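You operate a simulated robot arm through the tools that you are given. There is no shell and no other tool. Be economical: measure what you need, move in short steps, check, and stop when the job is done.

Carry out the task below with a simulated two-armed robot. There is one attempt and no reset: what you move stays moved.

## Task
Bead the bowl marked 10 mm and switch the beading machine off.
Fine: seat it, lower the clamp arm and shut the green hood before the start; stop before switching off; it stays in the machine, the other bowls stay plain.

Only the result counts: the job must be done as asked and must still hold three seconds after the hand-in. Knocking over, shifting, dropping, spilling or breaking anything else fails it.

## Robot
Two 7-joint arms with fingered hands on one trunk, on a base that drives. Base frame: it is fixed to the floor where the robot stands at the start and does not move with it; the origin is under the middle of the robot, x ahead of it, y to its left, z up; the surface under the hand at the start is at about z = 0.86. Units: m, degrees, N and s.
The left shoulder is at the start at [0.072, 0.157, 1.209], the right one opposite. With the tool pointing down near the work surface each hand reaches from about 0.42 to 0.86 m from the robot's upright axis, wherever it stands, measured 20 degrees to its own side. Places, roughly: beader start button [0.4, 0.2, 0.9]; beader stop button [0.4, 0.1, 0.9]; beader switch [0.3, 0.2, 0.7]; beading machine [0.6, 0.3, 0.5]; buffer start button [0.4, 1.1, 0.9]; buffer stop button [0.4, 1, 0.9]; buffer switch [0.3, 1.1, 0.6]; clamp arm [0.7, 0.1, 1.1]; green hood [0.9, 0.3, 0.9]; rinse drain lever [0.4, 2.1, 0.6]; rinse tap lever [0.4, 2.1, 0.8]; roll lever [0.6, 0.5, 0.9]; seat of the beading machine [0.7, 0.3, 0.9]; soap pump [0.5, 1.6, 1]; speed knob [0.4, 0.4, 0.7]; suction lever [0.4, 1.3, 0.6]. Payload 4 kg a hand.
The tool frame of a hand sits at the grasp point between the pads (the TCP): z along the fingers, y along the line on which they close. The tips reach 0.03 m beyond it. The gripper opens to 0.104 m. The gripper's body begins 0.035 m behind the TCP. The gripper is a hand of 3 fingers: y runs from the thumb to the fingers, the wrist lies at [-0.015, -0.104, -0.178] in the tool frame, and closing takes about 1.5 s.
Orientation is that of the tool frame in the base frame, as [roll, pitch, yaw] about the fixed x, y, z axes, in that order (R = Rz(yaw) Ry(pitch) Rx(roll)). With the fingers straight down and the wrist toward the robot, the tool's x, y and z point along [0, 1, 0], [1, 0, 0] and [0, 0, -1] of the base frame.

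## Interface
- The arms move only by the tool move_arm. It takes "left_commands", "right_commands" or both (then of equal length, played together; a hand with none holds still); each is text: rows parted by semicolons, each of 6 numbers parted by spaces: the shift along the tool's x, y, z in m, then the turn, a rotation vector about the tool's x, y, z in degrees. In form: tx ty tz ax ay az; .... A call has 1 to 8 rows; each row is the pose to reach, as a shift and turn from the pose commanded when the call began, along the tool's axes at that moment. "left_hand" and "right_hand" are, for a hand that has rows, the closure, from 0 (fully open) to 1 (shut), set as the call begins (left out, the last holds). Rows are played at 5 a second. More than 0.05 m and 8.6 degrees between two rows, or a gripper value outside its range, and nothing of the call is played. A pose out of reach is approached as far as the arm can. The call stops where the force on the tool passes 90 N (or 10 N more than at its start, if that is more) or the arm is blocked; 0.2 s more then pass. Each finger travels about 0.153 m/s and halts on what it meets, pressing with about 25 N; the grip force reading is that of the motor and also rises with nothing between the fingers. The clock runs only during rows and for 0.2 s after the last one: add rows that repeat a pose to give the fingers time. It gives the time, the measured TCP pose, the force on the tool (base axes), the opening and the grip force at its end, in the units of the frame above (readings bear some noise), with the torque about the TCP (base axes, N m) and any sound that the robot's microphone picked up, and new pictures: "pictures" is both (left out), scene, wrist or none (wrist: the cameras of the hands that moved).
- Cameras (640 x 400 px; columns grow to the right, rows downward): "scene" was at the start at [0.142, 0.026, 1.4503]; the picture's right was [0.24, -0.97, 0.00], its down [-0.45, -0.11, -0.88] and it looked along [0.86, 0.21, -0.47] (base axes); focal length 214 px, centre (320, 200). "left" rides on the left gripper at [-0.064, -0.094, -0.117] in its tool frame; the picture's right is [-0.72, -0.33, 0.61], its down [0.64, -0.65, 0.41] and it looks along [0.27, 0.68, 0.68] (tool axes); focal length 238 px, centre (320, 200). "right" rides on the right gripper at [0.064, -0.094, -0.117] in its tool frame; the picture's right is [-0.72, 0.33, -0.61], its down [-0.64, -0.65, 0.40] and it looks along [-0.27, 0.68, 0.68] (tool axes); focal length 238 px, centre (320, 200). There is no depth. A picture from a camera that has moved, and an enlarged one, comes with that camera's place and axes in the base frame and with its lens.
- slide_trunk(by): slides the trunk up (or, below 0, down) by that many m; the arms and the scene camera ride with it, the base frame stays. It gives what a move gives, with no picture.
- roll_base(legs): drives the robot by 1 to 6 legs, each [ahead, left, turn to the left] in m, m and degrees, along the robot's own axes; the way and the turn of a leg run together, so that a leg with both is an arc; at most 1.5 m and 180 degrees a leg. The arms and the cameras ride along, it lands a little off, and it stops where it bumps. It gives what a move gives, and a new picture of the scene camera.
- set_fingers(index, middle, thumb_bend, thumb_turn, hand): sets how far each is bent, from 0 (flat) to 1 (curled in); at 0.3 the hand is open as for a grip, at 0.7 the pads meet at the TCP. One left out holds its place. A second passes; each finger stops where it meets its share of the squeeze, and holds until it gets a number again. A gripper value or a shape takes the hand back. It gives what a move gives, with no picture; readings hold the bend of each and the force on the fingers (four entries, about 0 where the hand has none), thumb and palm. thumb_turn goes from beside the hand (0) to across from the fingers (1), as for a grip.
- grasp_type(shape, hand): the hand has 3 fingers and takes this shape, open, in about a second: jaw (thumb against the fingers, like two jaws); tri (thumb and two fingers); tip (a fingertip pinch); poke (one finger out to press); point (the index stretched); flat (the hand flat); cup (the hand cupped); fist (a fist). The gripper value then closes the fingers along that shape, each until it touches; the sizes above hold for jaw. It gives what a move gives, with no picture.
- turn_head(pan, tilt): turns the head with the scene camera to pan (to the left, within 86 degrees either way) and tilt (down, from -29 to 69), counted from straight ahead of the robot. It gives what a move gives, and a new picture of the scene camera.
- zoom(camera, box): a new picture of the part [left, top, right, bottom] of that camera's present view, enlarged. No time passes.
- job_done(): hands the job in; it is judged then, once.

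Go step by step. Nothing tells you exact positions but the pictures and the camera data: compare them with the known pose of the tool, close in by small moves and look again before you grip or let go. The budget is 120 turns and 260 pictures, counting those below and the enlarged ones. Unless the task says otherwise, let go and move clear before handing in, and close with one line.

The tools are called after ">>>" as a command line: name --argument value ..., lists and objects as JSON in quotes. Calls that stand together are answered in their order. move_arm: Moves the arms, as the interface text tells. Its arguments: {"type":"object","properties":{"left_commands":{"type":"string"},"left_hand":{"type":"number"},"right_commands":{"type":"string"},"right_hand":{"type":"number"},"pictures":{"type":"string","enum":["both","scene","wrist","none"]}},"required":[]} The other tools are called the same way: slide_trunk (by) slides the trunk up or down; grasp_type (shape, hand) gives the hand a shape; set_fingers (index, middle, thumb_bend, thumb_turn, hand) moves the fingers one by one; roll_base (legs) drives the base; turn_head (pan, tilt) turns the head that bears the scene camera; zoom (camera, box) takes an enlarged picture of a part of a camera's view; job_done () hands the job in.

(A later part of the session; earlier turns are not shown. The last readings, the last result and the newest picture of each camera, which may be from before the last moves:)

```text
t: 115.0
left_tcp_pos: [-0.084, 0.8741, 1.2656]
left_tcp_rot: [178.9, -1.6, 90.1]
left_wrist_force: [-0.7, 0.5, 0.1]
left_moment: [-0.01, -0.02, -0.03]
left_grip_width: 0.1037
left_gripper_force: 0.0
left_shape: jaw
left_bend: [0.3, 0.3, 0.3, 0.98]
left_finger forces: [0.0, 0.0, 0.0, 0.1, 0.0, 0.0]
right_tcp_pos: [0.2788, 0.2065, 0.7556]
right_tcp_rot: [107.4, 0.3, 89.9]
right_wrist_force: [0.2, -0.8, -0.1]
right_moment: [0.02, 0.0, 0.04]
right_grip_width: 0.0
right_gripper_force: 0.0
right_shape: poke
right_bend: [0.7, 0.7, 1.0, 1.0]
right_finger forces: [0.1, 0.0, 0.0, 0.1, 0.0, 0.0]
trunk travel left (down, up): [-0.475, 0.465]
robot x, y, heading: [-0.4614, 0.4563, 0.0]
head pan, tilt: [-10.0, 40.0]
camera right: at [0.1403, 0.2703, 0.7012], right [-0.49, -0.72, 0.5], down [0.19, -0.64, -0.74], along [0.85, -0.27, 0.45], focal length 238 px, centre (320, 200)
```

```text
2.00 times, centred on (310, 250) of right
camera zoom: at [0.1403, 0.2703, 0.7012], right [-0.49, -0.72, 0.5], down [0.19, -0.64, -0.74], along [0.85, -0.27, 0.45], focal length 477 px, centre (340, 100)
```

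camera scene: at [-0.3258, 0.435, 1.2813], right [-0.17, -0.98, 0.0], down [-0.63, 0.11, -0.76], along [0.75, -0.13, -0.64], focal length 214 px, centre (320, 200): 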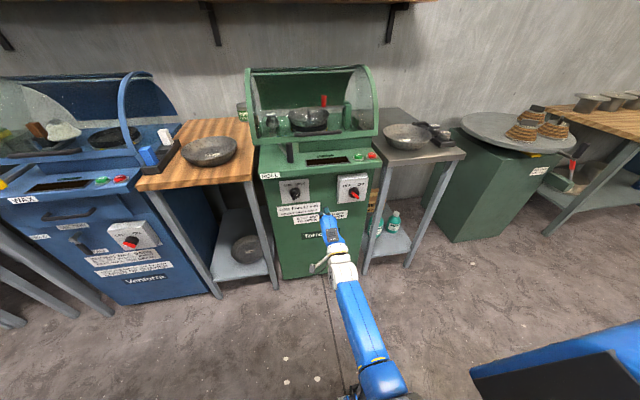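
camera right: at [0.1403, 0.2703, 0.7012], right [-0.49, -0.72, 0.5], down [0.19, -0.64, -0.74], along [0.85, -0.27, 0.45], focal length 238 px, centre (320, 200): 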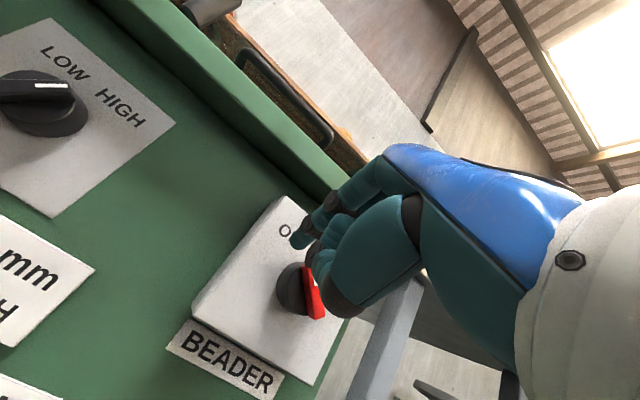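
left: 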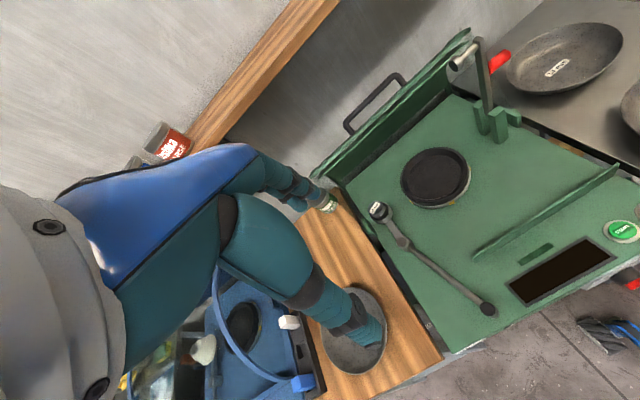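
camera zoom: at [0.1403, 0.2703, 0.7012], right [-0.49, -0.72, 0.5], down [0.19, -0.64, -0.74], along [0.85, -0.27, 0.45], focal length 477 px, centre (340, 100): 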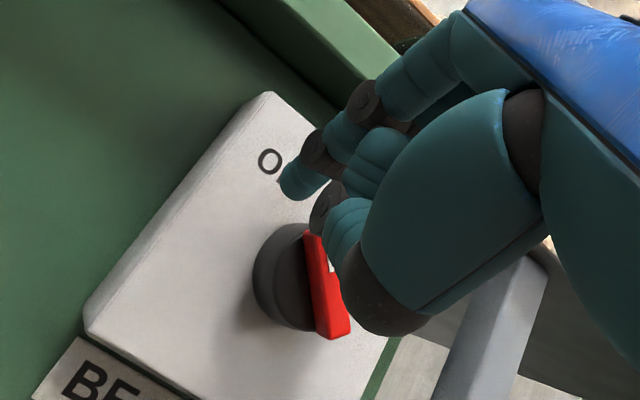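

The fingertips were still 2–3 cm short of the handle. I move left, go further in and slightly down, then sweep right.

>>> move_arm --right_commands "0.024 0 0 0 0 0; 0.024 -0.0016 0.015 0 0 0; 0.024 -0.0033 0.0294 0 0 0; 0.012 -0.0033 0.0294 0 0 0; 0.002 -0.0033 0.0294 0 0 0; -0.008 -0.0033 0.0294 0 0 0; -0.018 -0.0033 0.0294 0 0 0; -0.026 -0.0033 0.0294 0 0 0" --pictures "wrist"

>>> zoom --camera "scene" --box '[310, 150, 390, 220]'

>>> zoom --camera "right" --box '[200, 150, 420, 350]'

```text
t: 116.8
left_tcp_pos: [-0.0905, 0.8737, 1.2686]
left_tcp_rot: [178.6, -1.7, 90.0]
left_wrist_force: [-0.8, -0.3, 0.0]
left_moment: [0.02, 0.0, -0.03]
left_grip_width: 0.1037
left_gripper_force: 0.0
left_shape: jaw
left_bend: [0.3, 0.3, 0.3, 0.98]
left_finger forces: [0.0, 0.0, 0.0, 0.0, 0.1, 0.0]
right_tcp_pos: [0.3028, 0.1808, 0.7562]
right_tcp_rot: [106.3, 0.3, 90.0]
right_wrist_force: [2.2, 9.4, 27.1]
right_moment: [-0.09, -0.8, 0.31]
right_grip_width: 0.0
right_gripper_force: 0.0
right_shape: poke
right_bend: [0.7, 0.7, 1.0, 1.0]
right_finger forces: [3.2, 23.4, 0.1, 0.0, 0.0, 0.1]
trunk travel left (down, up): [-0.475, 0.465]
robot x, y, heading: [-0.4625, 0.4536, -0.0]
head pan, tilt: [-10.0, 40.0]
camera right: at [0.1662, 0.2448, 0.6988], right [-0.5, -0.72, 0.49], down [0.21, -0.64, -0.74], along [0.84, -0.26, 0.47], focal length 238 px, centre (320, 200)
```

right: 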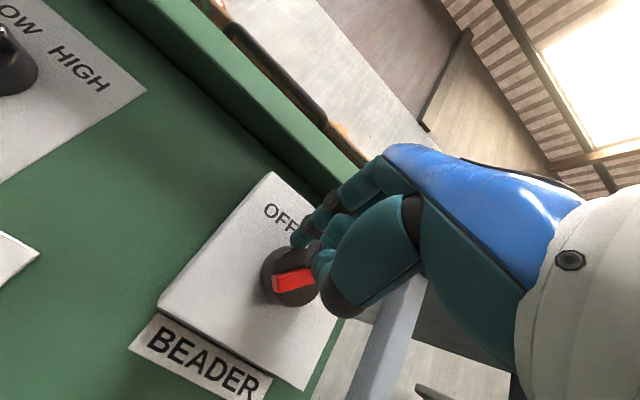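

```text
5.71 times, centred on (350, 185) of scene
camera zoom: at [-0.3333, 0.4416, 1.2828], right [-0.17, -0.98, 0.0], down [-0.63, 0.11, -0.77], along [0.76, -0.13, -0.64], focal length 1226 px, centre (149, 286)
```

zoom: 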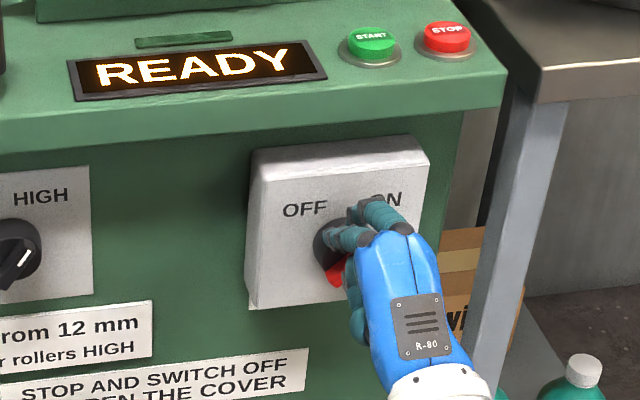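

```text
2.00 times, centred on (310, 250) of right
camera zoom: at [0.1662, 0.2448, 0.6988], right [-0.5, -0.72, 0.49], down [0.21, -0.64, -0.74], along [0.84, -0.26, 0.47], focal length 477 px, centre (340, 100)
```

zoom: 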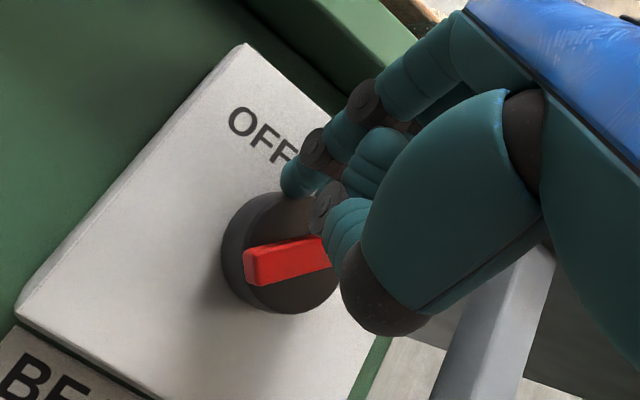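

The display reads READY: the switch is ON and the interlocks are content. I pull the finger straight back, raise the trunk, and move up for the START button and the roll lever.

>>> move_arm --right_commands "0 0.004 -0.02 0 0 0; 0 0.002 -0.05 0 0 0; 0 0 -0.09 0 0 0; 0 0 -0.13 0 0 0" --pictures "none"

>>> slide_trunk --by 0.25

>>> zoom --camera "scene" --box '[250, 100, 410, 260]'

```text
t: 117.8
left_tcp_pos: [-0.0851, 0.8759, 1.2653]
left_tcp_rot: [178.9, -1.5, 90.1]
left_wrist_force: [0.4, 0.5, 0.8]
left_moment: [0.01, 0.0, 0.01]
left_grip_width: 0.104
left_gripper_force: 0.1
left_shape: jaw
left_bend: [0.3, 0.3, 0.3, 0.98]
left_finger forces: [0.1, 0.0, 0.0, 0.1, 0.1, 0.1]
right_tcp_pos: [0.1812, 0.1811, 0.7825]
right_tcp_rot: [107.6, 0.4, 90.0]
right_wrist_force: [-0.5, -1.2, -0.3]
right_moment: [-0.02, -0.02, -0.02]
right_grip_width: 0.0
right_gripper_force: 0.1
right_shape: poke
right_bend: [0.7, 0.7, 1.0, 1.0]
right_finger forces: [0.0, 0.1, 0.0, 0.1, 0.1, 0.0]
trunk travel left (down, up): [-0.475, 0.465]
robot x, y, heading: [-0.4586, 0.4512, 0.2]
head pan, tilt: [-10.0, 40.0]
```

```text
t: 120.4
left_tcp_pos: [-0.0837, 0.8741, 1.5171]
left_tcp_rot: [178.8, -1.6, 89.9]
left_wrist_force: [-0.1, -0.5, -0.3]
left_moment: [0.02, -0.01, -0.01]
left_grip_width: 0.1039
left_gripper_force: 0.1
left_shape: jaw
left_bend: [0.3, 0.3, 0.3, 0.98]
left_finger forces: [0.0, 0.0, 0.1, 0.1, 0.0, 0.1]
right_tcp_pos: [0.1822, 0.1789, 1.0327]
right_tcp_rot: [107.6, 0.3, 89.9]
right_wrist_force: [0.3, -0.1, -0.4]
right_moment: [-0.02, 0.0, 0.02]
right_grip_width: 0.0
right_gripper_force: 0.0
right_shape: poke
right_bend: [0.7, 0.7, 1.0, 1.0]
right_finger forces: [0.1, 0.1, 0.1, 0.1, 0.0, 0.0]
trunk travel left (down, up): [-0.725, 0.215]
robot x, y, heading: [-0.465, 0.4551, 0.1]
head pan, tilt: [-10.0, 40.0]
```

```text
2.50 times, centred on (330, 180) of scene
camera zoom: at [-0.3254, 0.4408, 1.5314], right [-0.17, -0.98, 0.0], down [-0.63, 0.11, -0.77], along [0.75, -0.13, -0.64], focal length 536 px, centre (295, 250)
```

zoom: 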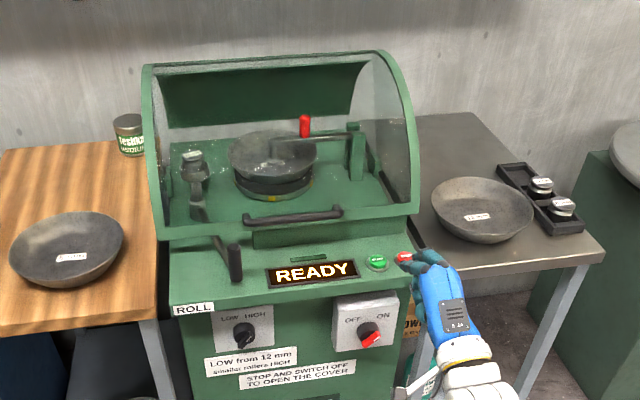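

READY stays lit. I drive forward and turn the right hand downward over the START button.

>>> roll_base --legs '[[0.27, 0, 0]]'

>>> move_arm --right_commands "0 0 0 7 0 0; 0 0 0 14 0 0; 0 0 0 21 0 0; 0 0 0 28 0 0; 0 0 0 35 0 0; 0 0 0 42 0 0; 0 0 0 48 0 0; 0 0 0 54 0 0" --pictures "both"

```text
t: 122.3
left_tcp_pos: [0.1774, 0.8779, 1.5162]
left_tcp_rot: [178.7, -1.5, 90.3]
left_wrist_force: [0.0, -0.4, 0.2]
left_moment: [0.02, -0.01, 0.0]
left_grip_width: 0.1039
left_gripper_force: 0.1
left_shape: jaw
left_bend: [0.3, 0.3, 0.3, 0.98]
left_finger forces: [0.0, 0.1, 0.0, 0.1, 0.0, 0.0]
right_tcp_pos: [0.447, 0.1829, 1.0342]
right_tcp_rot: [107.5, 0.3, 90.1]
right_wrist_force: [-0.9, 0.3, -0.1]
right_moment: [-0.01, -0.01, 0.0]
right_grip_width: 0.0
right_gripper_force: 0.1
right_shape: poke
right_bend: [0.7, 0.7, 1.0, 1.0]
right_finger forces: [0.0, 0.1, 0.1, 0.1, 0.0, 0.0]
trunk travel left (down, up): [-0.725, 0.215]
robot x, y, heading: [-0.1959, 0.4553, 0.2]
head pan, tilt: [-10.0, 40.0]
camera scene: at [-0.0639, 0.4423, 1.5319], right [-0.17, -0.99, 0.0], down [-0.63, 0.11, -0.77], along [0.76, -0.13, -0.64], focal length 214 px, centre (320, 200)
```

scene: 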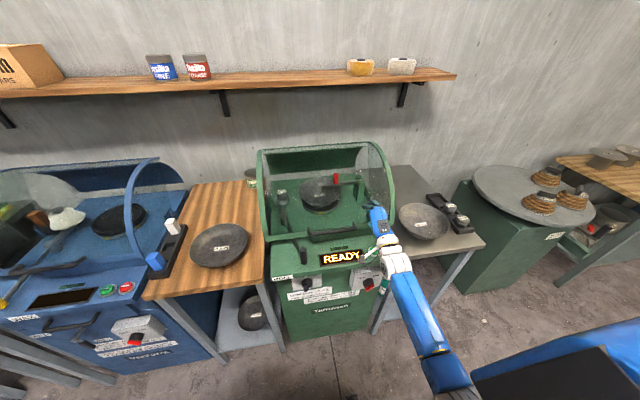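

```text
t: 124.1
left_tcp_pos: [0.1818, 0.8775, 1.5157]
left_tcp_rot: [179.0, -1.6, 90.2]
left_wrist_force: [0.1, -0.1, -0.1]
left_moment: [0.01, 0.01, 0.01]
left_grip_width: 0.104
left_gripper_force: 0.1
left_shape: jaw
left_bend: [0.3, 0.3, 0.3, 0.98]
left_finger forces: [0.0, 0.1, 0.1, 0.1, 0.0, 0.0]
right_tcp_pos: [0.45, 0.1825, 1.0324]
right_tcp_rot: [161.7, 0.2, 90.1]
right_wrist_force: [0.2, 0.2, -0.1]
right_moment: [0.02, -0.01, 0.04]
right_grip_width: 0.0001
right_gripper_force: 0.1
right_shape: poke
right_bend: [0.7, 0.7, 1.0, 1.0]
right_finger forces: [0.0, 0.0, 0.1, 0.0, 0.1, 0.0]
trunk travel left (down, up): [-0.725, 0.215]
robot x, y, heading: [-0.1934, 0.4561, 0.3]
head pan, tilt: [-10.0, 40.0]
camera scene: at [-0.0583, 0.4419, 1.5313], right [-0.17, -0.99, 0.0], down [-0.64, 0.11, -0.76], along [0.75, -0.13, -0.64], focal length 214 px, centre (320, 200)
camera right: at [0.3239, 0.2476, 1.1139], right [0.12, -0.72, 0.69], down [-0.49, -0.64, -0.59], along [0.86, -0.27, -0.43], focal length 238 px, centre (320, 200)
```

scene: 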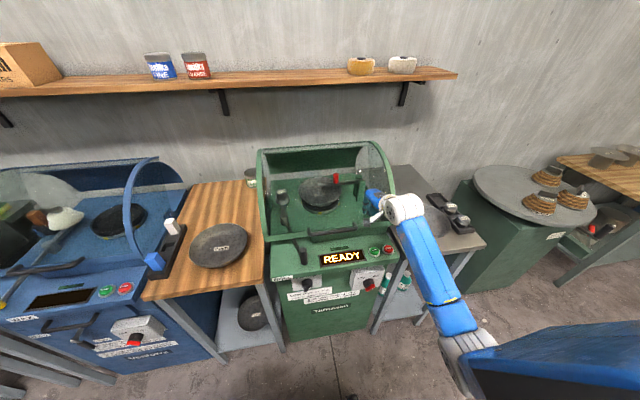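
right: 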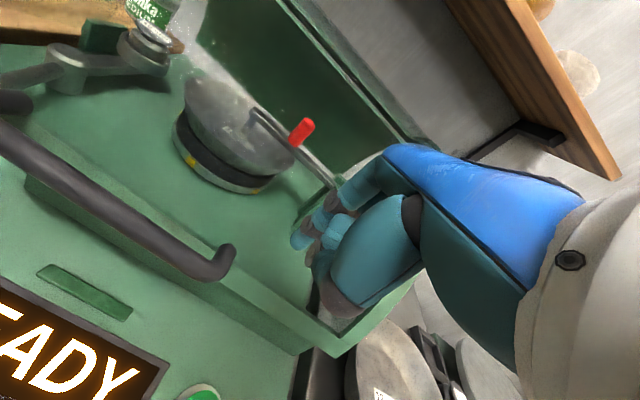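

Now I move back over START at about (0.395, 0.16), 5 cm above it.

>>> move_arm --right_commands "-0.0075 -0.029 0.0192 0 0 0; -0.015 -0.0577 0.0385 0 0 0; -0.0225 -0.0865 0.0577 0 0 0; -0.0225 -0.0865 0.0577 0 0 0" --pictures "wrist"

>>> zoom --camera "scene" --box '[300, 200, 430, 310]'

```text
t: 125.1
left_tcp_pos: [0.1818, 0.8768, 1.5157]
left_tcp_rot: [178.9, -1.7, 90.3]
left_wrist_force: [0.8, -0.6, 0.0]
left_moment: [-0.03, -0.01, 0.04]
left_grip_width: 0.1038
left_gripper_force: 0.1
left_shape: jaw
left_bend: [0.3, 0.3, 0.3, 0.98]
left_finger forces: [0.0, 0.1, 0.1, 0.1, 0.0, 0.1]
right_tcp_pos: [0.3849, 0.16, 0.9485]
right_tcp_rot: [161.6, 0.2, 90.4]
right_wrist_force: [-0.3, 0.4, -0.4]
right_moment: [0.03, 0.01, -0.06]
right_grip_width: 0.0001
right_gripper_force: 0.0
right_shape: poke
right_bend: [0.7, 0.7, 1.0, 1.0]
right_finger forces: [0.0, 0.0, 0.0, 0.1, 0.1, 0.1]
trunk travel left (down, up): [-0.725, 0.215]
robot x, y, heading: [-0.1926, 0.4511, 0.3]
head pan, tilt: [-10.0, 40.0]
camera right: at [0.2595, 0.2237, 1.0316], right [0.12, -0.72, 0.69], down [-0.49, -0.64, -0.59], along [0.86, -0.27, -0.43], focal length 238 px, centre (320, 200)
```

right: 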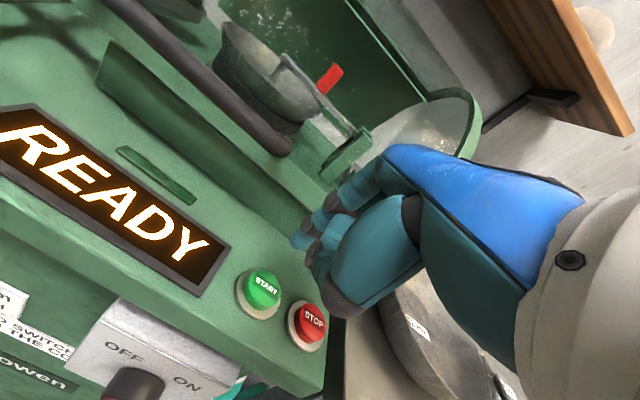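

```text
3.64 times, centred on (365, 255) of scene
camera zoom: at [-0.059, 0.4417, 1.5314], right [-0.17, -0.99, 0.0], down [-0.63, 0.11, -0.77], along [0.75, -0.13, -0.64], focal length 780 px, centre (156, 0)
```

zoom: 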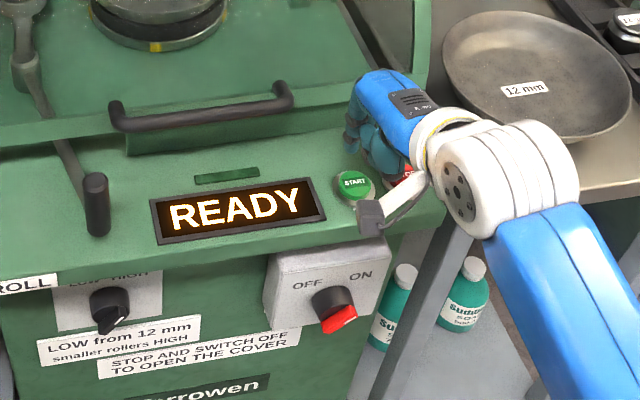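

START triangulates to (0.393, 0.158, 0.865), right under the fingertip. Before starting, I'll get the left hand ready at the roll lever's grip (0.373, 0.4225, top z 0.95): I lift the right hand a bit and shift the base 0.1 m right.

>>> move_arm --right_commands "0 0.013 -0.038 0 0 0; 0 0.025 -0.076 0 0 0" --left_commands "-0.03 0.02 0.04 0 0 0; -0.05 0.04 0.08 0 0 0" --pictures "none"

>>> roll_base --legs '[[0, -0.1, 0]]'

```text
refused: row 1 steps farther than a row can; nothing moved
```

```text
t: 126.2
left_tcp_pos: [0.1826, 0.82, 1.5041]
left_tcp_rot: [178.9, 0.2, 90.2]
left_wrist_force: [0.6, 0.6, -0.6]
left_moment: [-0.01, 0.03, 0.0]
left_grip_width: 0.1035
left_gripper_force: 0.0
left_shape: jaw
left_bend: [0.3, 0.3, 0.3, 0.98]
left_finger forces: [0.1, 0.0, 0.1, 0.0, 0.1, 0.1]
right_tcp_pos: [0.3856, 0.0885, 0.9586]
right_tcp_rot: [161.5, 1.7, 90.3]
right_wrist_force: [0.1, 0.5, -0.2]
right_moment: [-0.05, 0.01, 0.03]
right_grip_width: 0.0
right_gripper_force: 0.1
right_shape: poke
right_bend: [0.7, 0.7, 1.0, 1.0]
right_finger forces: [0.1, 0.0, 0.0, 0.1, 0.1, 0.1]
trunk travel left (down, up): [-0.725, 0.215]
robot x, y, heading: [-0.1968, 0.3592, 0.4]
head pan, tilt: [-10.0, 40.0]
camera scene: at [-0.0582, 0.3851, 1.5312], right [-0.17, -0.99, 0.03], down [-0.63, 0.09, -0.77], along [0.75, -0.15, -0.64], focal length 214 px, centre (320, 200)
```

scene: 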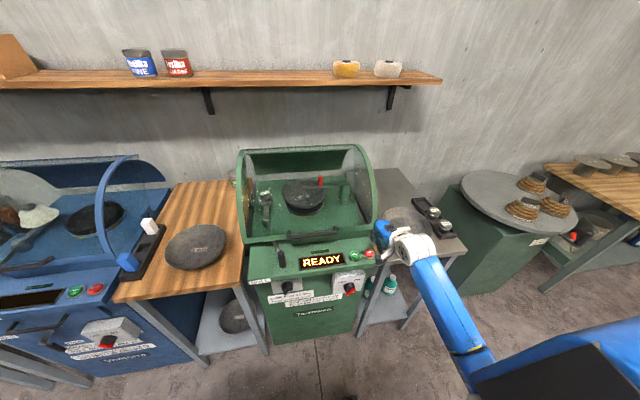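

The base moved although the arm call was refused, so I check that the right arm isn't touching the 12 mm bowl.

>>> zoom --camera "scene" --box '[330, 180, 480, 300]'

>>> zoom --camera "right" --box '[0, 0, 640, 400]'

```text
3.33 times, centred on (405, 240) of scene
camera zoom: at [-0.0582, 0.3851, 1.5312], right [-0.17, -0.99, 0.03], down [-0.63, 0.09, -0.77], along [0.75, -0.15, -0.64], focal length 715 px, centre (37, 67)
```

zoom: 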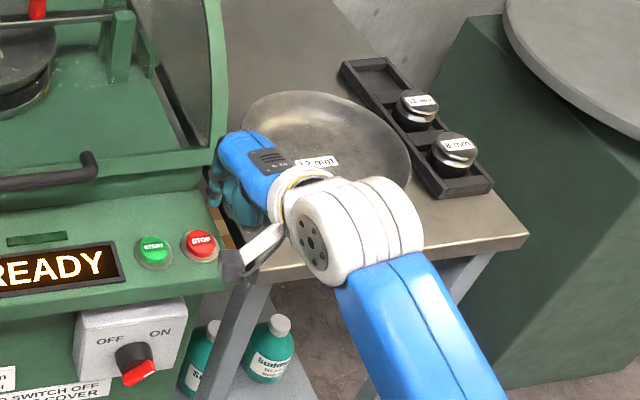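

```text
1.00 times, centred on (320, 200) of right (not enlarged: the box is as wide or as high as the picture)
camera zoom: at [0.26, 0.155, 1.0382], right [0.12, -0.7, 0.71], down [-0.49, -0.66, -0.57], along [0.86, -0.28, -0.42], focal length 238 px, centre (320, 200)
```

zoom: 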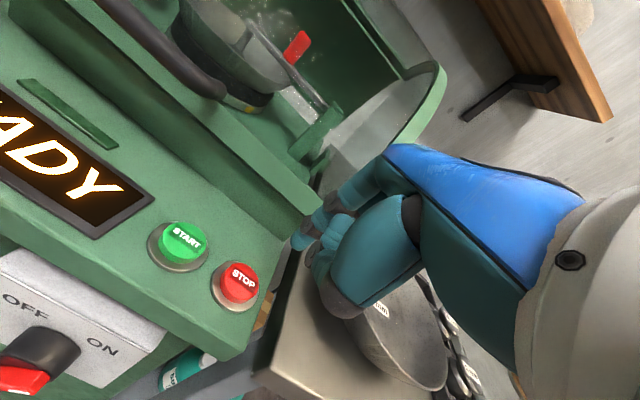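

Nothing is touched; the body was still swaying. Now both arms: right up and back over START, left toward the lever grip.

>>> move_arm --left_commands "-0.0284 0.0135 0.0322 0 0 0; -0.0568 0.027 0.0644 0 0 0; -0.0852 0.0405 0.0966 0 0 0; -0.1136 0.054 0.1288 0 0 0; -0.142 0.0675 0.161 0 0 0; -0.1704 0.081 0.1932 0 0 0; -0.1988 0.0945 0.2254 0 0 0; -0.2272 0.108 0.2576 0 0 0" --right_commands "0 0.008 -0.02 0 0 0; 0 0.013 -0.04 0 0 0; 0.015 0.013 -0.04 0 0 0; 0.03 0.013 -0.04 0 0 0; 0.045 0.013 -0.04 0 0 0; 0.06 0.013 -0.04 0 0 0; 0.07 0.013 -0.04 0 0 0; 0.08 0.013 -0.04 0 0 0" --pictures "none" --left_hand 0.45

>>> turn_head --pan 5 --tilt 50

```text
t: 128.0
left_tcp_pos: [0.2985, 0.5724, 1.2507]
left_tcp_rot: [179.1, -0.7, 90.3]
left_wrist_force: [0.3, 0.4, 0.0]
left_moment: [-0.01, -0.02, 0.0]
left_grip_width: 0.0575
left_gripper_force: 0.0
left_shape: jaw
left_bend: [0.74, 0.42, 0.67, 1.0]
left_finger forces: [0.0, 0.0, 0.0, 0.1, 0.1, 0.1]
right_tcp_pos: [0.3865, 0.156, 0.9951]
right_tcp_rot: [161.5, 0.5, 90.3]
right_wrist_force: [0.2, 0.8, -0.7]
right_moment: [-0.02, 0.02, -0.03]
right_grip_width: 0.0
right_gripper_force: 0.0
right_shape: poke
right_bend: [0.7, 0.7, 1.0, 1.0]
right_finger forces: [0.0, 0.0, 0.0, 0.0, 0.0, 0.1]
trunk travel left (down, up): [-0.725, 0.215]
robot x, y, heading: [-0.1963, 0.3576, 0.3]
head pan, tilt: [-10.0, 40.0]
```

```text
t: 128.8
left_tcp_pos: [0.2975, 0.5691, 1.253]
left_tcp_rot: [178.9, -1.0, 90.2]
left_wrist_force: [-0.7, 0.3, -0.5]
left_moment: [0.01, -0.02, 0.02]
left_grip_width: 0.0574
left_gripper_force: 0.0
left_shape: jaw
left_bend: [0.74, 0.42, 0.67, 1.0]
left_finger forces: [0.0, 0.0, 0.1, 0.1, 0.0, 0.0]
right_tcp_pos: [0.3847, 0.1516, 0.9952]
right_tcp_rot: [161.5, 0.5, 90.2]
right_wrist_force: [0.3, 0.1, -0.4]
right_moment: [0.03, 0.02, 0.0]
right_grip_width: 0.0
right_gripper_force: 0.0
right_shape: poke
right_bend: [0.7, 0.7, 1.0, 1.0]
right_finger forces: [0.1, 0.0, 0.0, 0.0, 0.0, 0.1]
trunk travel left (down, up): [-0.725, 0.215]
robot x, y, heading: [-0.1967, 0.3557, 0.3]
head pan, tilt: [5.0, 50.0]
camera scene: at [-0.0649, 0.3768, 1.5171], right [0.09, -1.0, 0.01], down [-0.76, -0.07, -0.64], along [0.64, 0.05, -0.77], focal length 214 px, centre (320, 200)
```

scene: 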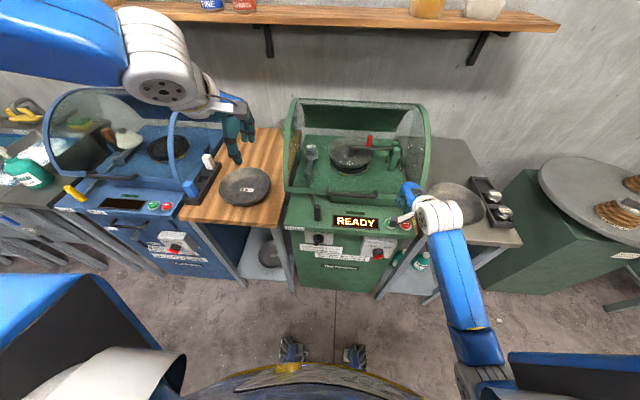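

Both hands are clear. The left hand goes on to just above the lever grip.

>>> move_arm --left_commands "-0.0245 0.0126 0.0355 0 0 0; -0.049 0.0252 0.071 0 0 0; -0.0735 0.0378 0.1065 0 0 0; -0.098 0.0503 0.142 0 0 0; -0.1225 0.0629 0.1775 0 0 0; -0.147 0.0755 0.213 0 0 0; -0.147 0.0755 0.213 0 0 0" --pictures "wrist"

>>> zoom --camera "scene" --box '[270, 140, 430, 270]'

```text
t: 130.4
left_tcp_pos: [0.3149, 0.5229, 1.1309]
left_tcp_rot: [178.8, -1.4, 90.1]
left_wrist_force: [0.3, -0.1, 1.1]
left_moment: [-0.03, 0.01, -0.01]
left_grip_width: 0.0574
left_gripper_force: 0.0
left_shape: jaw
left_bend: [0.74, 0.42, 0.67, 1.0]
left_finger forces: [0.0, 0.0, 0.0, 0.0, 0.0, 0.0]
left hand out of reach, approached as far as the arm can: row 3, 4, 5, 6, 7
right_tcp_pos: [0.3851, 0.1439, 0.9944]
right_tcp_rot: [161.4, 0.2, 90.3]
right_wrist_force: [0.1, 0.5, 0.4]
right_moment: [-0.02, 0.02, -0.02]
right_grip_width: 0.0
right_gripper_force: 0.0
right_shape: poke
right_bend: [0.7, 0.7, 1.0, 1.0]
right_finger forces: [0.0, 0.1, 0.1, 0.0, 0.0, 0.0]
trunk travel left (down, up): [-0.725, 0.215]
robot x, y, heading: [-0.1945, 0.3572, 0.1]
head pan, tilt: [5.0, 50.0]
camera left: at [0.2183, 0.4558, 1.2443], right [-0.31, -0.71, -0.64], down [-0.65, 0.65, -0.4], along [0.7, 0.29, -0.66], focal length 238 px, centre (320, 200)
```

left: 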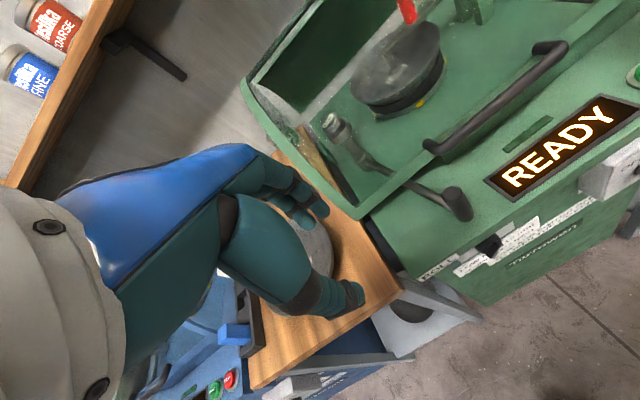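

```text
3.08 times, centred on (350, 205) of scene
camera zoom: at [-0.0662, 0.3673, 1.5173], right [0.09, -1.0, 0.0], down [-0.76, -0.07, -0.64], along [0.64, 0.06, -0.77], focal length 660 px, centre (228, 185)
```

zoom: 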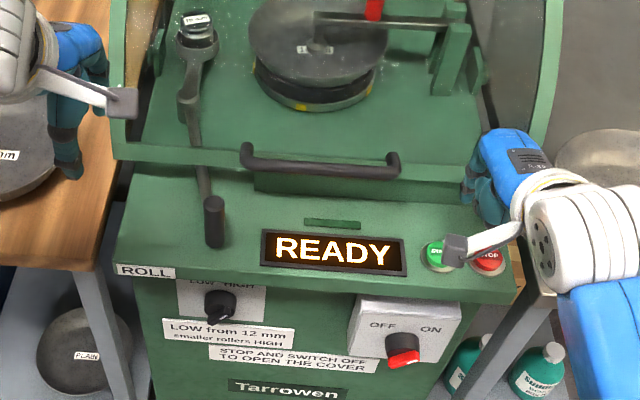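

The left arm prefers the base further right, so I'll do these one after another: first START with the right hand, then drive and work the lever with the left. Pressing down on START in small steps.

>>> move_arm --right_commands "0.014 0 0 0 0 0; 0.014 -0.0095 0.0284 0 0 0; 0.014 -0.019 0.0569 0 0 0; 0.014 -0.0254 0.0758 0 0 0; 0.014 -0.0254 0.0758 0 0 0" --pictures "wrist"

>>> zoom --camera "right" --box '[200, 180, 420, 380]'

>>> zoom --camera "scene" --box '[350, 180, 430, 250]'

```text
t: 131.6
left_tcp_pos: [0.3143, 0.5221, 1.1291]
left_tcp_rot: [178.9, -1.3, 90.1]
left_wrist_force: [0.4, 0.2, 0.2]
left_moment: [0.02, 0.0, 0.0]
left_grip_width: 0.0576
left_gripper_force: 0.1
left_shape: jaw
left_bend: [0.74, 0.42, 0.67, 1.0]
left_finger forces: [0.0, 0.0, 0.1, 0.1, 0.1, 0.1]
right_tcp_pos: [0.3811, 0.1586, 0.9143]
right_tcp_rot: [161.5, 0.1, 90.3]
right_wrist_force: [0.3, -0.4, -0.2]
right_moment: [-0.01, -0.01, 0.02]
right_grip_width: 0.0002
right_gripper_force: 0.1
right_shape: poke
right_bend: [0.7, 0.7, 1.0, 1.0]
right_finger forces: [0.0, 0.1, 0.0, 0.0, 0.0, 0.0]
trunk travel left (down, up): [-0.725, 0.215]
robot x, y, heading: [-0.1959, 0.3561, 0.3]
head pan, tilt: [5.0, 50.0]
camera right: at [0.2559, 0.2214, 0.9946], right [0.12, -0.72, 0.69], down [-0.49, -0.64, -0.59], along [0.87, -0.27, -0.43], focal length 238 px, centre (320, 200)
```

right: 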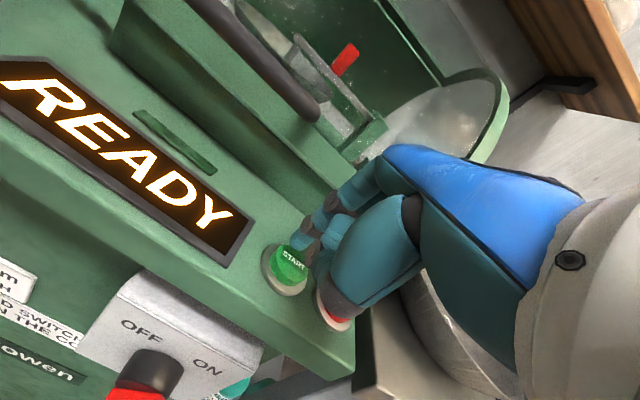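

```text
2.00 times, centred on (310, 280) of right
camera zoom: at [0.2559, 0.2214, 0.9946], right [0.12, -0.72, 0.69], down [-0.49, -0.64, -0.59], along [0.87, -0.27, -0.43], focal length 477 px, centre (340, 40)
```

zoom: 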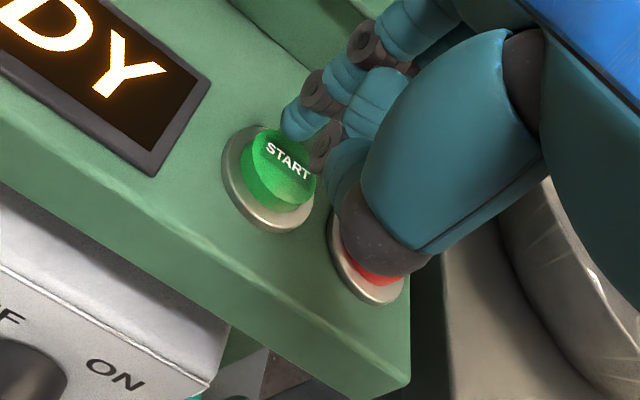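

```text
5.71 times, centred on (390, 215) of scene
camera zoom: at [-0.0652, 0.3656, 1.5172], right [0.09, -1.0, 0.0], down [-0.76, -0.07, -0.64], along [0.64, 0.06, -0.77], focal length 1226 px, centre (-80, 114)
```

zoom: 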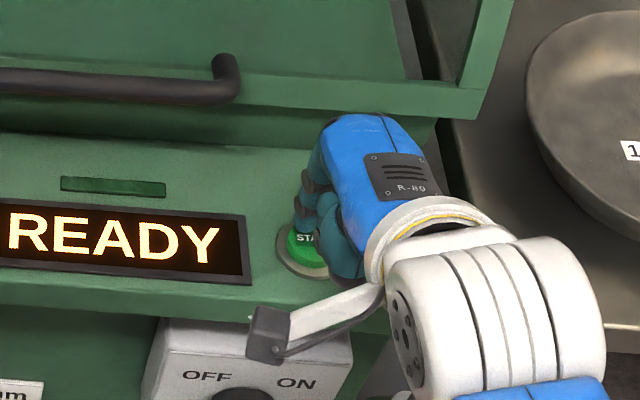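

Right above START. Pressing the last 2–3 cm.

>>> move_arm --right_commands "0 -0.0032 0.0095 0 0 0; 0 -0.0057 0.0171 0 0 0; 0 -0.0076 0.0227 0 0 0; 0 -0.0095 0.0284 0 0 0; 0 -0.0095 0.0284 0 0 0" --pictures "wrist"

>>> zoom --camera "scene" --box '[280, 130, 430, 250]'

```text
t: 132.8
left_tcp_pos: [0.3094, 0.5218, 1.1332]
left_tcp_rot: [178.6, -1.3, 90.2]
left_wrist_force: [-0.2, -0.3, 0.2]
left_moment: [-0.04, 0.02, 0.01]
left_grip_width: 0.0571
left_gripper_force: 0.0
left_shape: jaw
left_bend: [0.74, 0.42, 0.67, 1.0]
left_finger forces: [0.0, 0.0, 0.0, 0.0, 0.1, 0.0]
right_tcp_pos: [0.3835, 0.1584, 0.8942]
right_tcp_rot: [160.2, 0.2, 90.3]
right_wrist_force: [4.9, -8.0, 42.0]
right_moment: [-0.7, -0.42, -0.02]
right_grip_width: 0.0001
right_gripper_force: 0.0
right_shape: poke
right_bend: [0.7, 0.7, 1.0, 1.0]
right_finger forces: [0.0, 42.3, 0.1, 0.0, 0.0, 0.0]
trunk travel left (down, up): [-0.725, 0.215]
robot x, y, heading: [-0.1981, 0.3576, 0.0]
head pan, tilt: [5.0, 50.0]
heard: click
camera right: at [0.2559, 0.2218, 0.9729], right [0.1, -0.72, 0.69], down [-0.47, -0.65, -0.6], along [0.88, -0.27, -0.4], focal length 238 px, centre (320, 200)
```

right: 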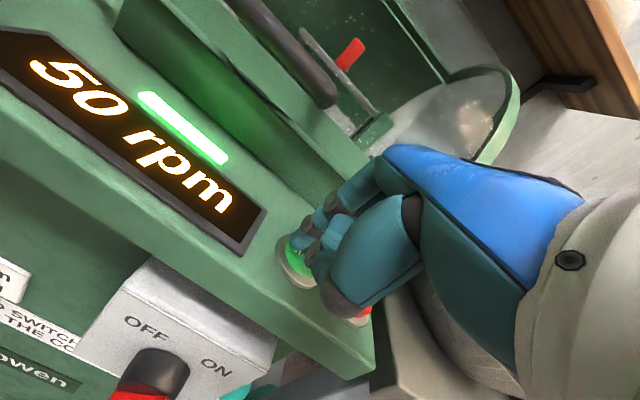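

```text
3.33 times, centred on (355, 190) of scene
camera zoom: at [-0.0735, 0.3664, 1.5185], right [0.09, -1.0, 0.0], down [-0.76, -0.07, -0.65], along [0.64, 0.06, -0.76], focal length 715 px, centre (203, 233)
```

zoom: 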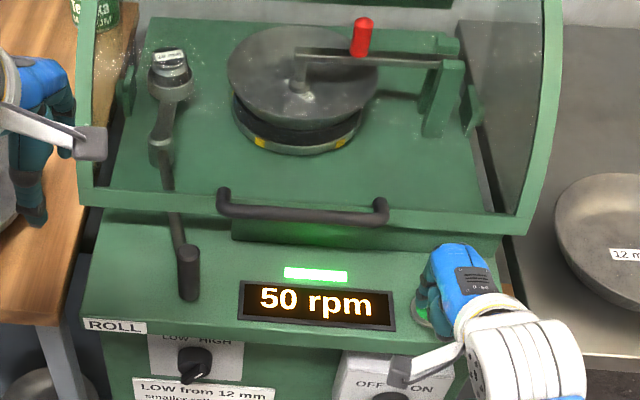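

It clicked and runs: the display shows 50 rpm and a green light. I lift the right hand and drive right so the left hand can reach the roll lever.

>>> move_arm --right_commands "0 0.0158 -0.0474 0 0 0; 0 0.0316 -0.0948 0 0 0; 0 0.0474 -0.142 0 0 0; 0 0.05 -0.15 0 0 0" --pictures "none"

>>> roll_base --legs '[[0, -0.14, 0]]'

>>> zoom --camera "scene" --box '[230, 130, 400, 260]'

```text
t: 133.8
left_tcp_pos: [0.3156, 0.5217, 1.1298]
left_tcp_rot: [178.8, -1.3, 90.1]
left_wrist_force: [-0.4, 0.3, 0.3]
left_moment: [0.01, 0.02, -0.01]
left_grip_width: 0.0575
left_gripper_force: 0.1
left_shape: jaw
left_bend: [0.74, 0.42, 0.67, 1.0]
left_finger forces: [0.0, 0.0, 0.1, 0.0, 0.0, 0.0]
right_tcp_pos: [0.3834, 0.1604, 1.0401]
right_tcp_rot: [161.6, 0.1, 90.3]
right_wrist_force: [-0.1, 0.4, -0.6]
right_moment: [0.01, 0.02, 0.02]
right_grip_width: 0.0002
right_gripper_force: 0.1
right_shape: poke
right_bend: [0.7, 0.7, 1.0, 1.0]
right_finger forces: [0.1, 0.0, 0.0, 0.0, 0.0, 0.1]
trunk travel left (down, up): [-0.725, 0.215]
robot x, y, heading: [-0.194, 0.3548, -0.0]
head pan, tilt: [5.0, 50.0]
```

```text
t: 135.1
left_tcp_pos: [0.3143, 0.4097, 1.1258]
left_tcp_rot: [179.1, -0.2, 90.4]
left_wrist_force: [0.0, 1.6, -0.9]
left_moment: [-0.11, 0.02, -0.01]
left_grip_width: 0.0575
left_gripper_force: 0.1
left_shape: jaw
left_bend: [0.74, 0.42, 0.67, 1.0]
left_finger forces: [0.1, 0.0, 0.0, 0.0, 0.0, 0.0]
right_tcp_pos: [0.384, 0.0461, 1.0451]
right_tcp_rot: [161.4, 1.2, 90.4]
right_wrist_force: [0.3, 2.4, 0.1]
right_moment: [-0.05, 0.03, -0.05]
right_grip_width: 0.0
right_gripper_force: 0.1
right_shape: poke
right_bend: [0.7, 0.7, 1.0, 1.0]
right_finger forces: [0.1, 0.0, 0.0, 0.0, 0.0, 0.1]
trunk travel left (down, up): [-0.725, 0.215]
robot x, y, heading: [-0.199, 0.2217, 0.3]
head pan, tilt: [5.0, 50.0]
camera scene: at [-0.0645, 0.2635, 1.5166], right [0.09, -1.0, 0.02], down [-0.76, -0.09, -0.64], along [0.64, 0.04, -0.77], focal length 214 px, centre (320, 200)
```

scene: 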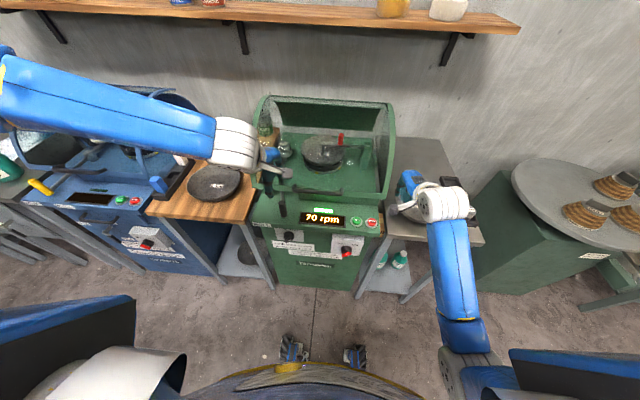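

```text
3.08 times, centred on (315, 195) of scene
camera zoom: at [-0.0645, 0.2635, 1.5166], right [0.09, -1.0, 0.02], down [-0.76, -0.09, -0.64], along [0.64, 0.04, -0.77], focal length 660 px, centre (335, 215)
```

zoom: 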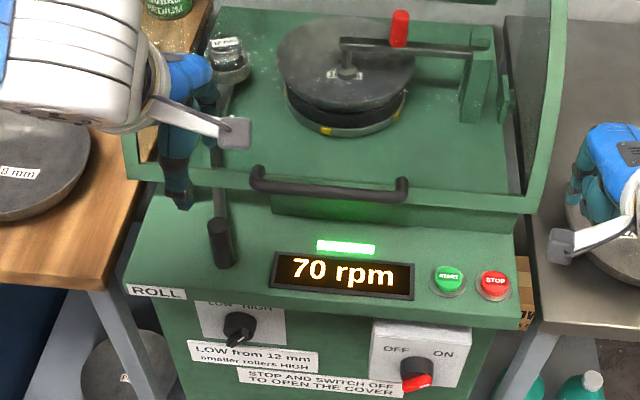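

Running at 70 rpm. Now the left hand goes above the lever grip.

>>> move_arm --left_commands "0.012 0.02 0.03 0 0 0; 0.024 0.04 0.06 0 0 0; 0.035 0.059 0.085 0 0 0; 0.035 0.059 0.085 0 0 0" --pictures "wrist"

>>> zoom --camera "scene" --box '[230, 130, 400, 260]'

```text
t: 136.1
left_tcp_pos: [0.3478, 0.4505, 1.0806]
left_tcp_rot: [178.7, -1.6, 90.3]
left_wrist_force: [-0.3, -0.1, 0.5]
left_moment: [0.04, 0.02, 0.0]
left_grip_width: 0.0573
left_gripper_force: 0.0
left_shape: jaw
left_bend: [0.74, 0.42, 0.67, 1.0]
left_finger forces: [0.0, 0.0, 0.0, 0.0, 0.0, 0.0]
left hand out of reach, approached as far as the arm can: row 1, 2, 3, 4
right_tcp_pos: [0.3831, 0.021, 1.0411]
right_tcp_rot: [161.2, -0.3, 90.4]
right_wrist_force: [-1.3, -0.5, 0.1]
right_moment: [0.04, 0.0, -0.01]
right_grip_width: 0.0
right_gripper_force: 0.0
right_shape: poke
right_bend: [0.7, 0.7, 1.0, 1.0]
right_finger forces: [0.0, 0.1, 0.0, 0.1, 0.1, 0.1]
trunk travel left (down, up): [-0.725, 0.215]
robot x, y, heading: [-0.1963, 0.217, 0.4]
head pan, tilt: [5.0, 50.0]
camera left: at [0.2517, 0.3824, 1.1933], right [-0.31, -0.7, -0.64], down [-0.65, 0.65, -0.4], along [0.7, 0.29, -0.66], focal length 238 px, centre (320, 200)
```

left: 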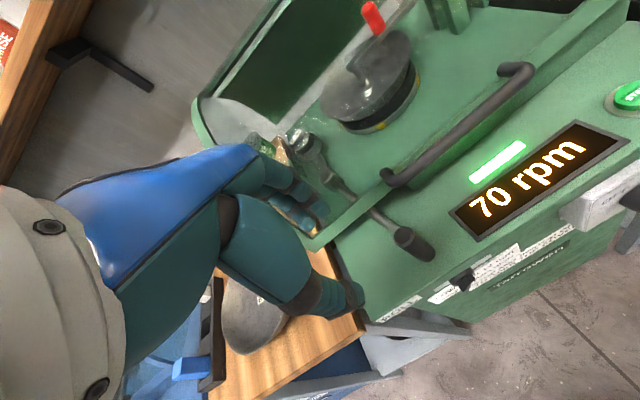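

```text
3.08 times, centred on (315, 195) of scene
camera zoom: at [-0.0644, 0.2323, 1.5172], right [0.09, -1.0, 0.0], down [-0.76, -0.07, -0.64], along [0.64, 0.06, -0.77], focal length 660 px, centre (335, 215)
```

zoom: 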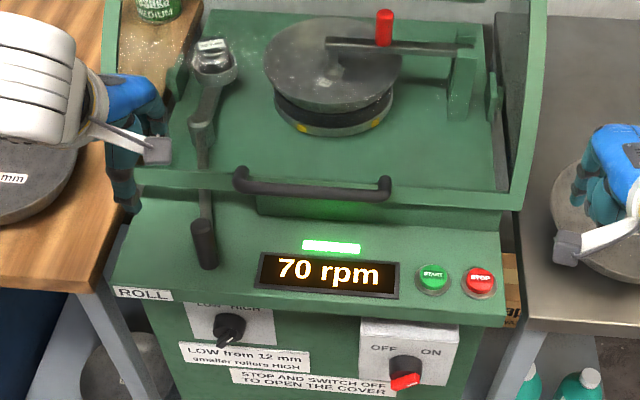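

The commanded pose had kept an old out-of-reach target. I command it back to a point above the grip and check.

>>> move_arm --left_commands "0.035 -0.02 -0.028 0 0 0; 0.07 -0.04 -0.056 0 0 0; 0.105 -0.059 -0.085 0 0 0; 0.105 -0.059 -0.085 0 0 0" --pictures "wrist"

```text
t: 137.1
left_tcp_pos: [0.2867, 0.5452, 1.1677]
left_tcp_rot: [179.0, -1.9, 90.3]
left_wrist_force: [-0.8, -0.4, 0.2]
left_moment: [0.03, 0.03, -0.01]
left_grip_width: 0.0572
left_gripper_force: 0.0
left_shape: jaw
left_bend: [0.74, 0.42, 0.67, 1.0]
left_finger forces: [0.0, 0.0, 0.0, 0.1, 0.0, 0.0]
right_tcp_pos: [0.3833, 0.0158, 1.0382]
right_tcp_rot: [161.4, -0.5, 90.4]
right_wrist_force: [-0.1, -0.3, -0.5]
right_moment: [0.02, -0.02, 0.04]
right_grip_width: 0.0002
right_gripper_force: 0.1
right_shape: poke
right_bend: [0.7, 0.7, 1.0, 1.0]
right_finger forces: [0.1, 0.0, 0.0, 0.0, 0.0, 0.0]
trunk travel left (down, up): [-0.725, 0.215]
robot x, y, heading: [-0.1958, 0.2176, 0.4]
head pan, tilt: [5.0, 50.0]
camera left: at [0.1918, 0.4769, 1.2808], right [-0.31, -0.7, -0.64], down [-0.65, 0.65, -0.39], along [0.69, 0.29, -0.66], focal length 238 px, centre (320, 200)
```

left: 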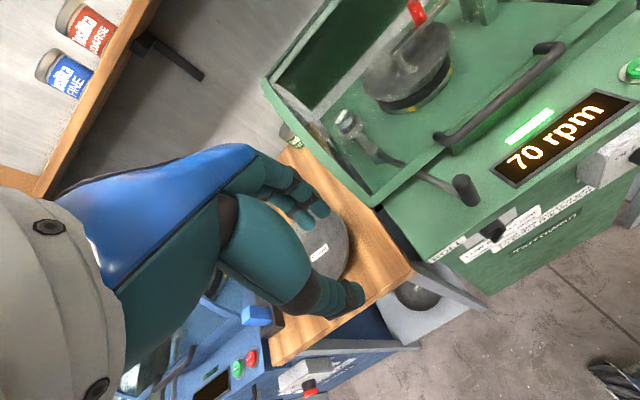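

The pose is in sync again. I try the straight path to above the grip.

>>> move_arm --left_commands "-0.0246 0.0172 0.0236 0 0 0; -0.0492 0.0344 0.0472 0 0 0; -0.0738 0.0516 0.0708 0 0 0; -0.0984 0.0688 0.0944 0 0 0; -0.123 0.086 0.118 0 0 0; -0.123 0.086 0.118 0 0 0" --pictures "wrist"

>>> turn_head --pan 20 --tilt 55

```text
t: 138.5
left_tcp_pos: [0.3513, 0.4617, 1.0776]
left_tcp_rot: [178.8, -1.3, 90.4]
left_wrist_force: [0.9, 0.7, 0.8]
left_moment: [-0.01, 0.02, 0.01]
left_grip_width: 0.0575
left_gripper_force: 0.0
left_shape: jaw
left_bend: [0.74, 0.42, 0.67, 1.0]
left_finger forces: [0.0, 0.0, 0.0, 0.0, 0.0, 0.0]
left hand out of reach, approached as far as the arm can: row 4, 5, 6
right_tcp_pos: [0.3818, 0.0259, 1.0418]
right_tcp_rot: [161.3, 0.0, 90.5]
right_wrist_force: [0.1, -0.2, 0.3]
right_moment: [-0.03, 0.03, -0.01]
right_grip_width: 0.0
right_gripper_force: 0.1
right_shape: poke
right_bend: [0.7, 0.7, 1.0, 1.0]
right_finger forces: [0.0, 0.0, 0.0, 0.0, 0.1, 0.1]
trunk travel left (down, up): [-0.725, 0.215]
robot x, y, heading: [-0.194, 0.2217, 0.3]
head pan, tilt: [5.0, 50.0]
camera left: at [0.2562, 0.3949, 1.191], right [-0.31, -0.71, -0.64], down [-0.65, 0.65, -0.4], along [0.7, 0.29, -0.66], focal length 238 px, centre (320, 200)
```

left: 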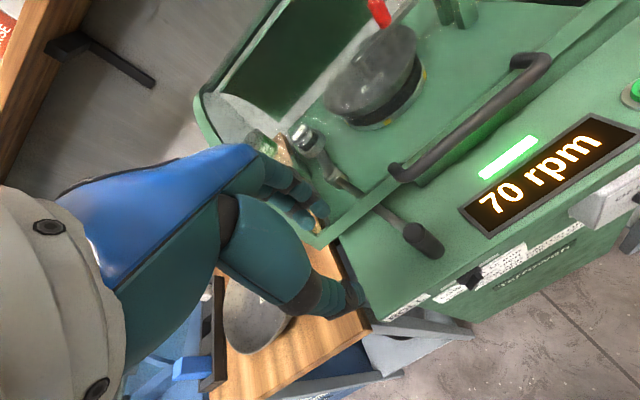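

```text
t: 139.3
left_tcp_pos: [0.3515, 0.4613, 1.0781]
left_tcp_rot: [178.8, -1.4, 90.4]
left_wrist_force: [0.1, -0.1, -0.3]
left_moment: [-0.01, 0.03, 0.02]
left_grip_width: 0.0572
left_gripper_force: 0.0
left_shape: jaw
left_bend: [0.74, 0.42, 0.67, 1.0]
left_finger forces: [0.1, 0.1, 0.1, 0.0, 0.1, 0.0]
right_tcp_pos: [0.3822, 0.0262, 1.041]
right_tcp_rot: [161.3, -0.1, 90.5]
right_wrist_force: [-0.7, 0.0, 0.2]
right_moment: [-0.03, 0.03, -0.02]
right_grip_width: 0.0
right_gripper_force: 0.0
right_shape: poke
right_bend: [0.7, 0.7, 1.0, 1.0]
right_finger forces: [0.1, 0.0, 0.0, 0.0, 0.0, 0.1]
trunk travel left (down, up): [-0.725, 0.215]
robot x, y, heading: [-0.1983, 0.2225, 0.1]
head pan, tilt: [20.0, 55.0]
camera scene: at [-0.0734, 0.25, 1.5107], right [0.35, -0.94, 0.0], down [-0.77, -0.28, -0.57], along [0.54, 0.2, -0.82], focal length 214 px, centre (320, 200)
```

scene: 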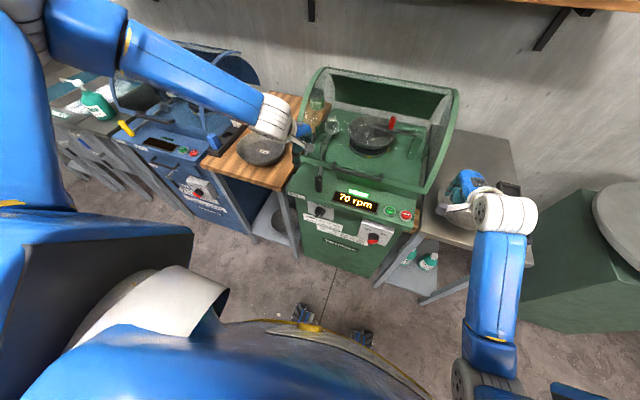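

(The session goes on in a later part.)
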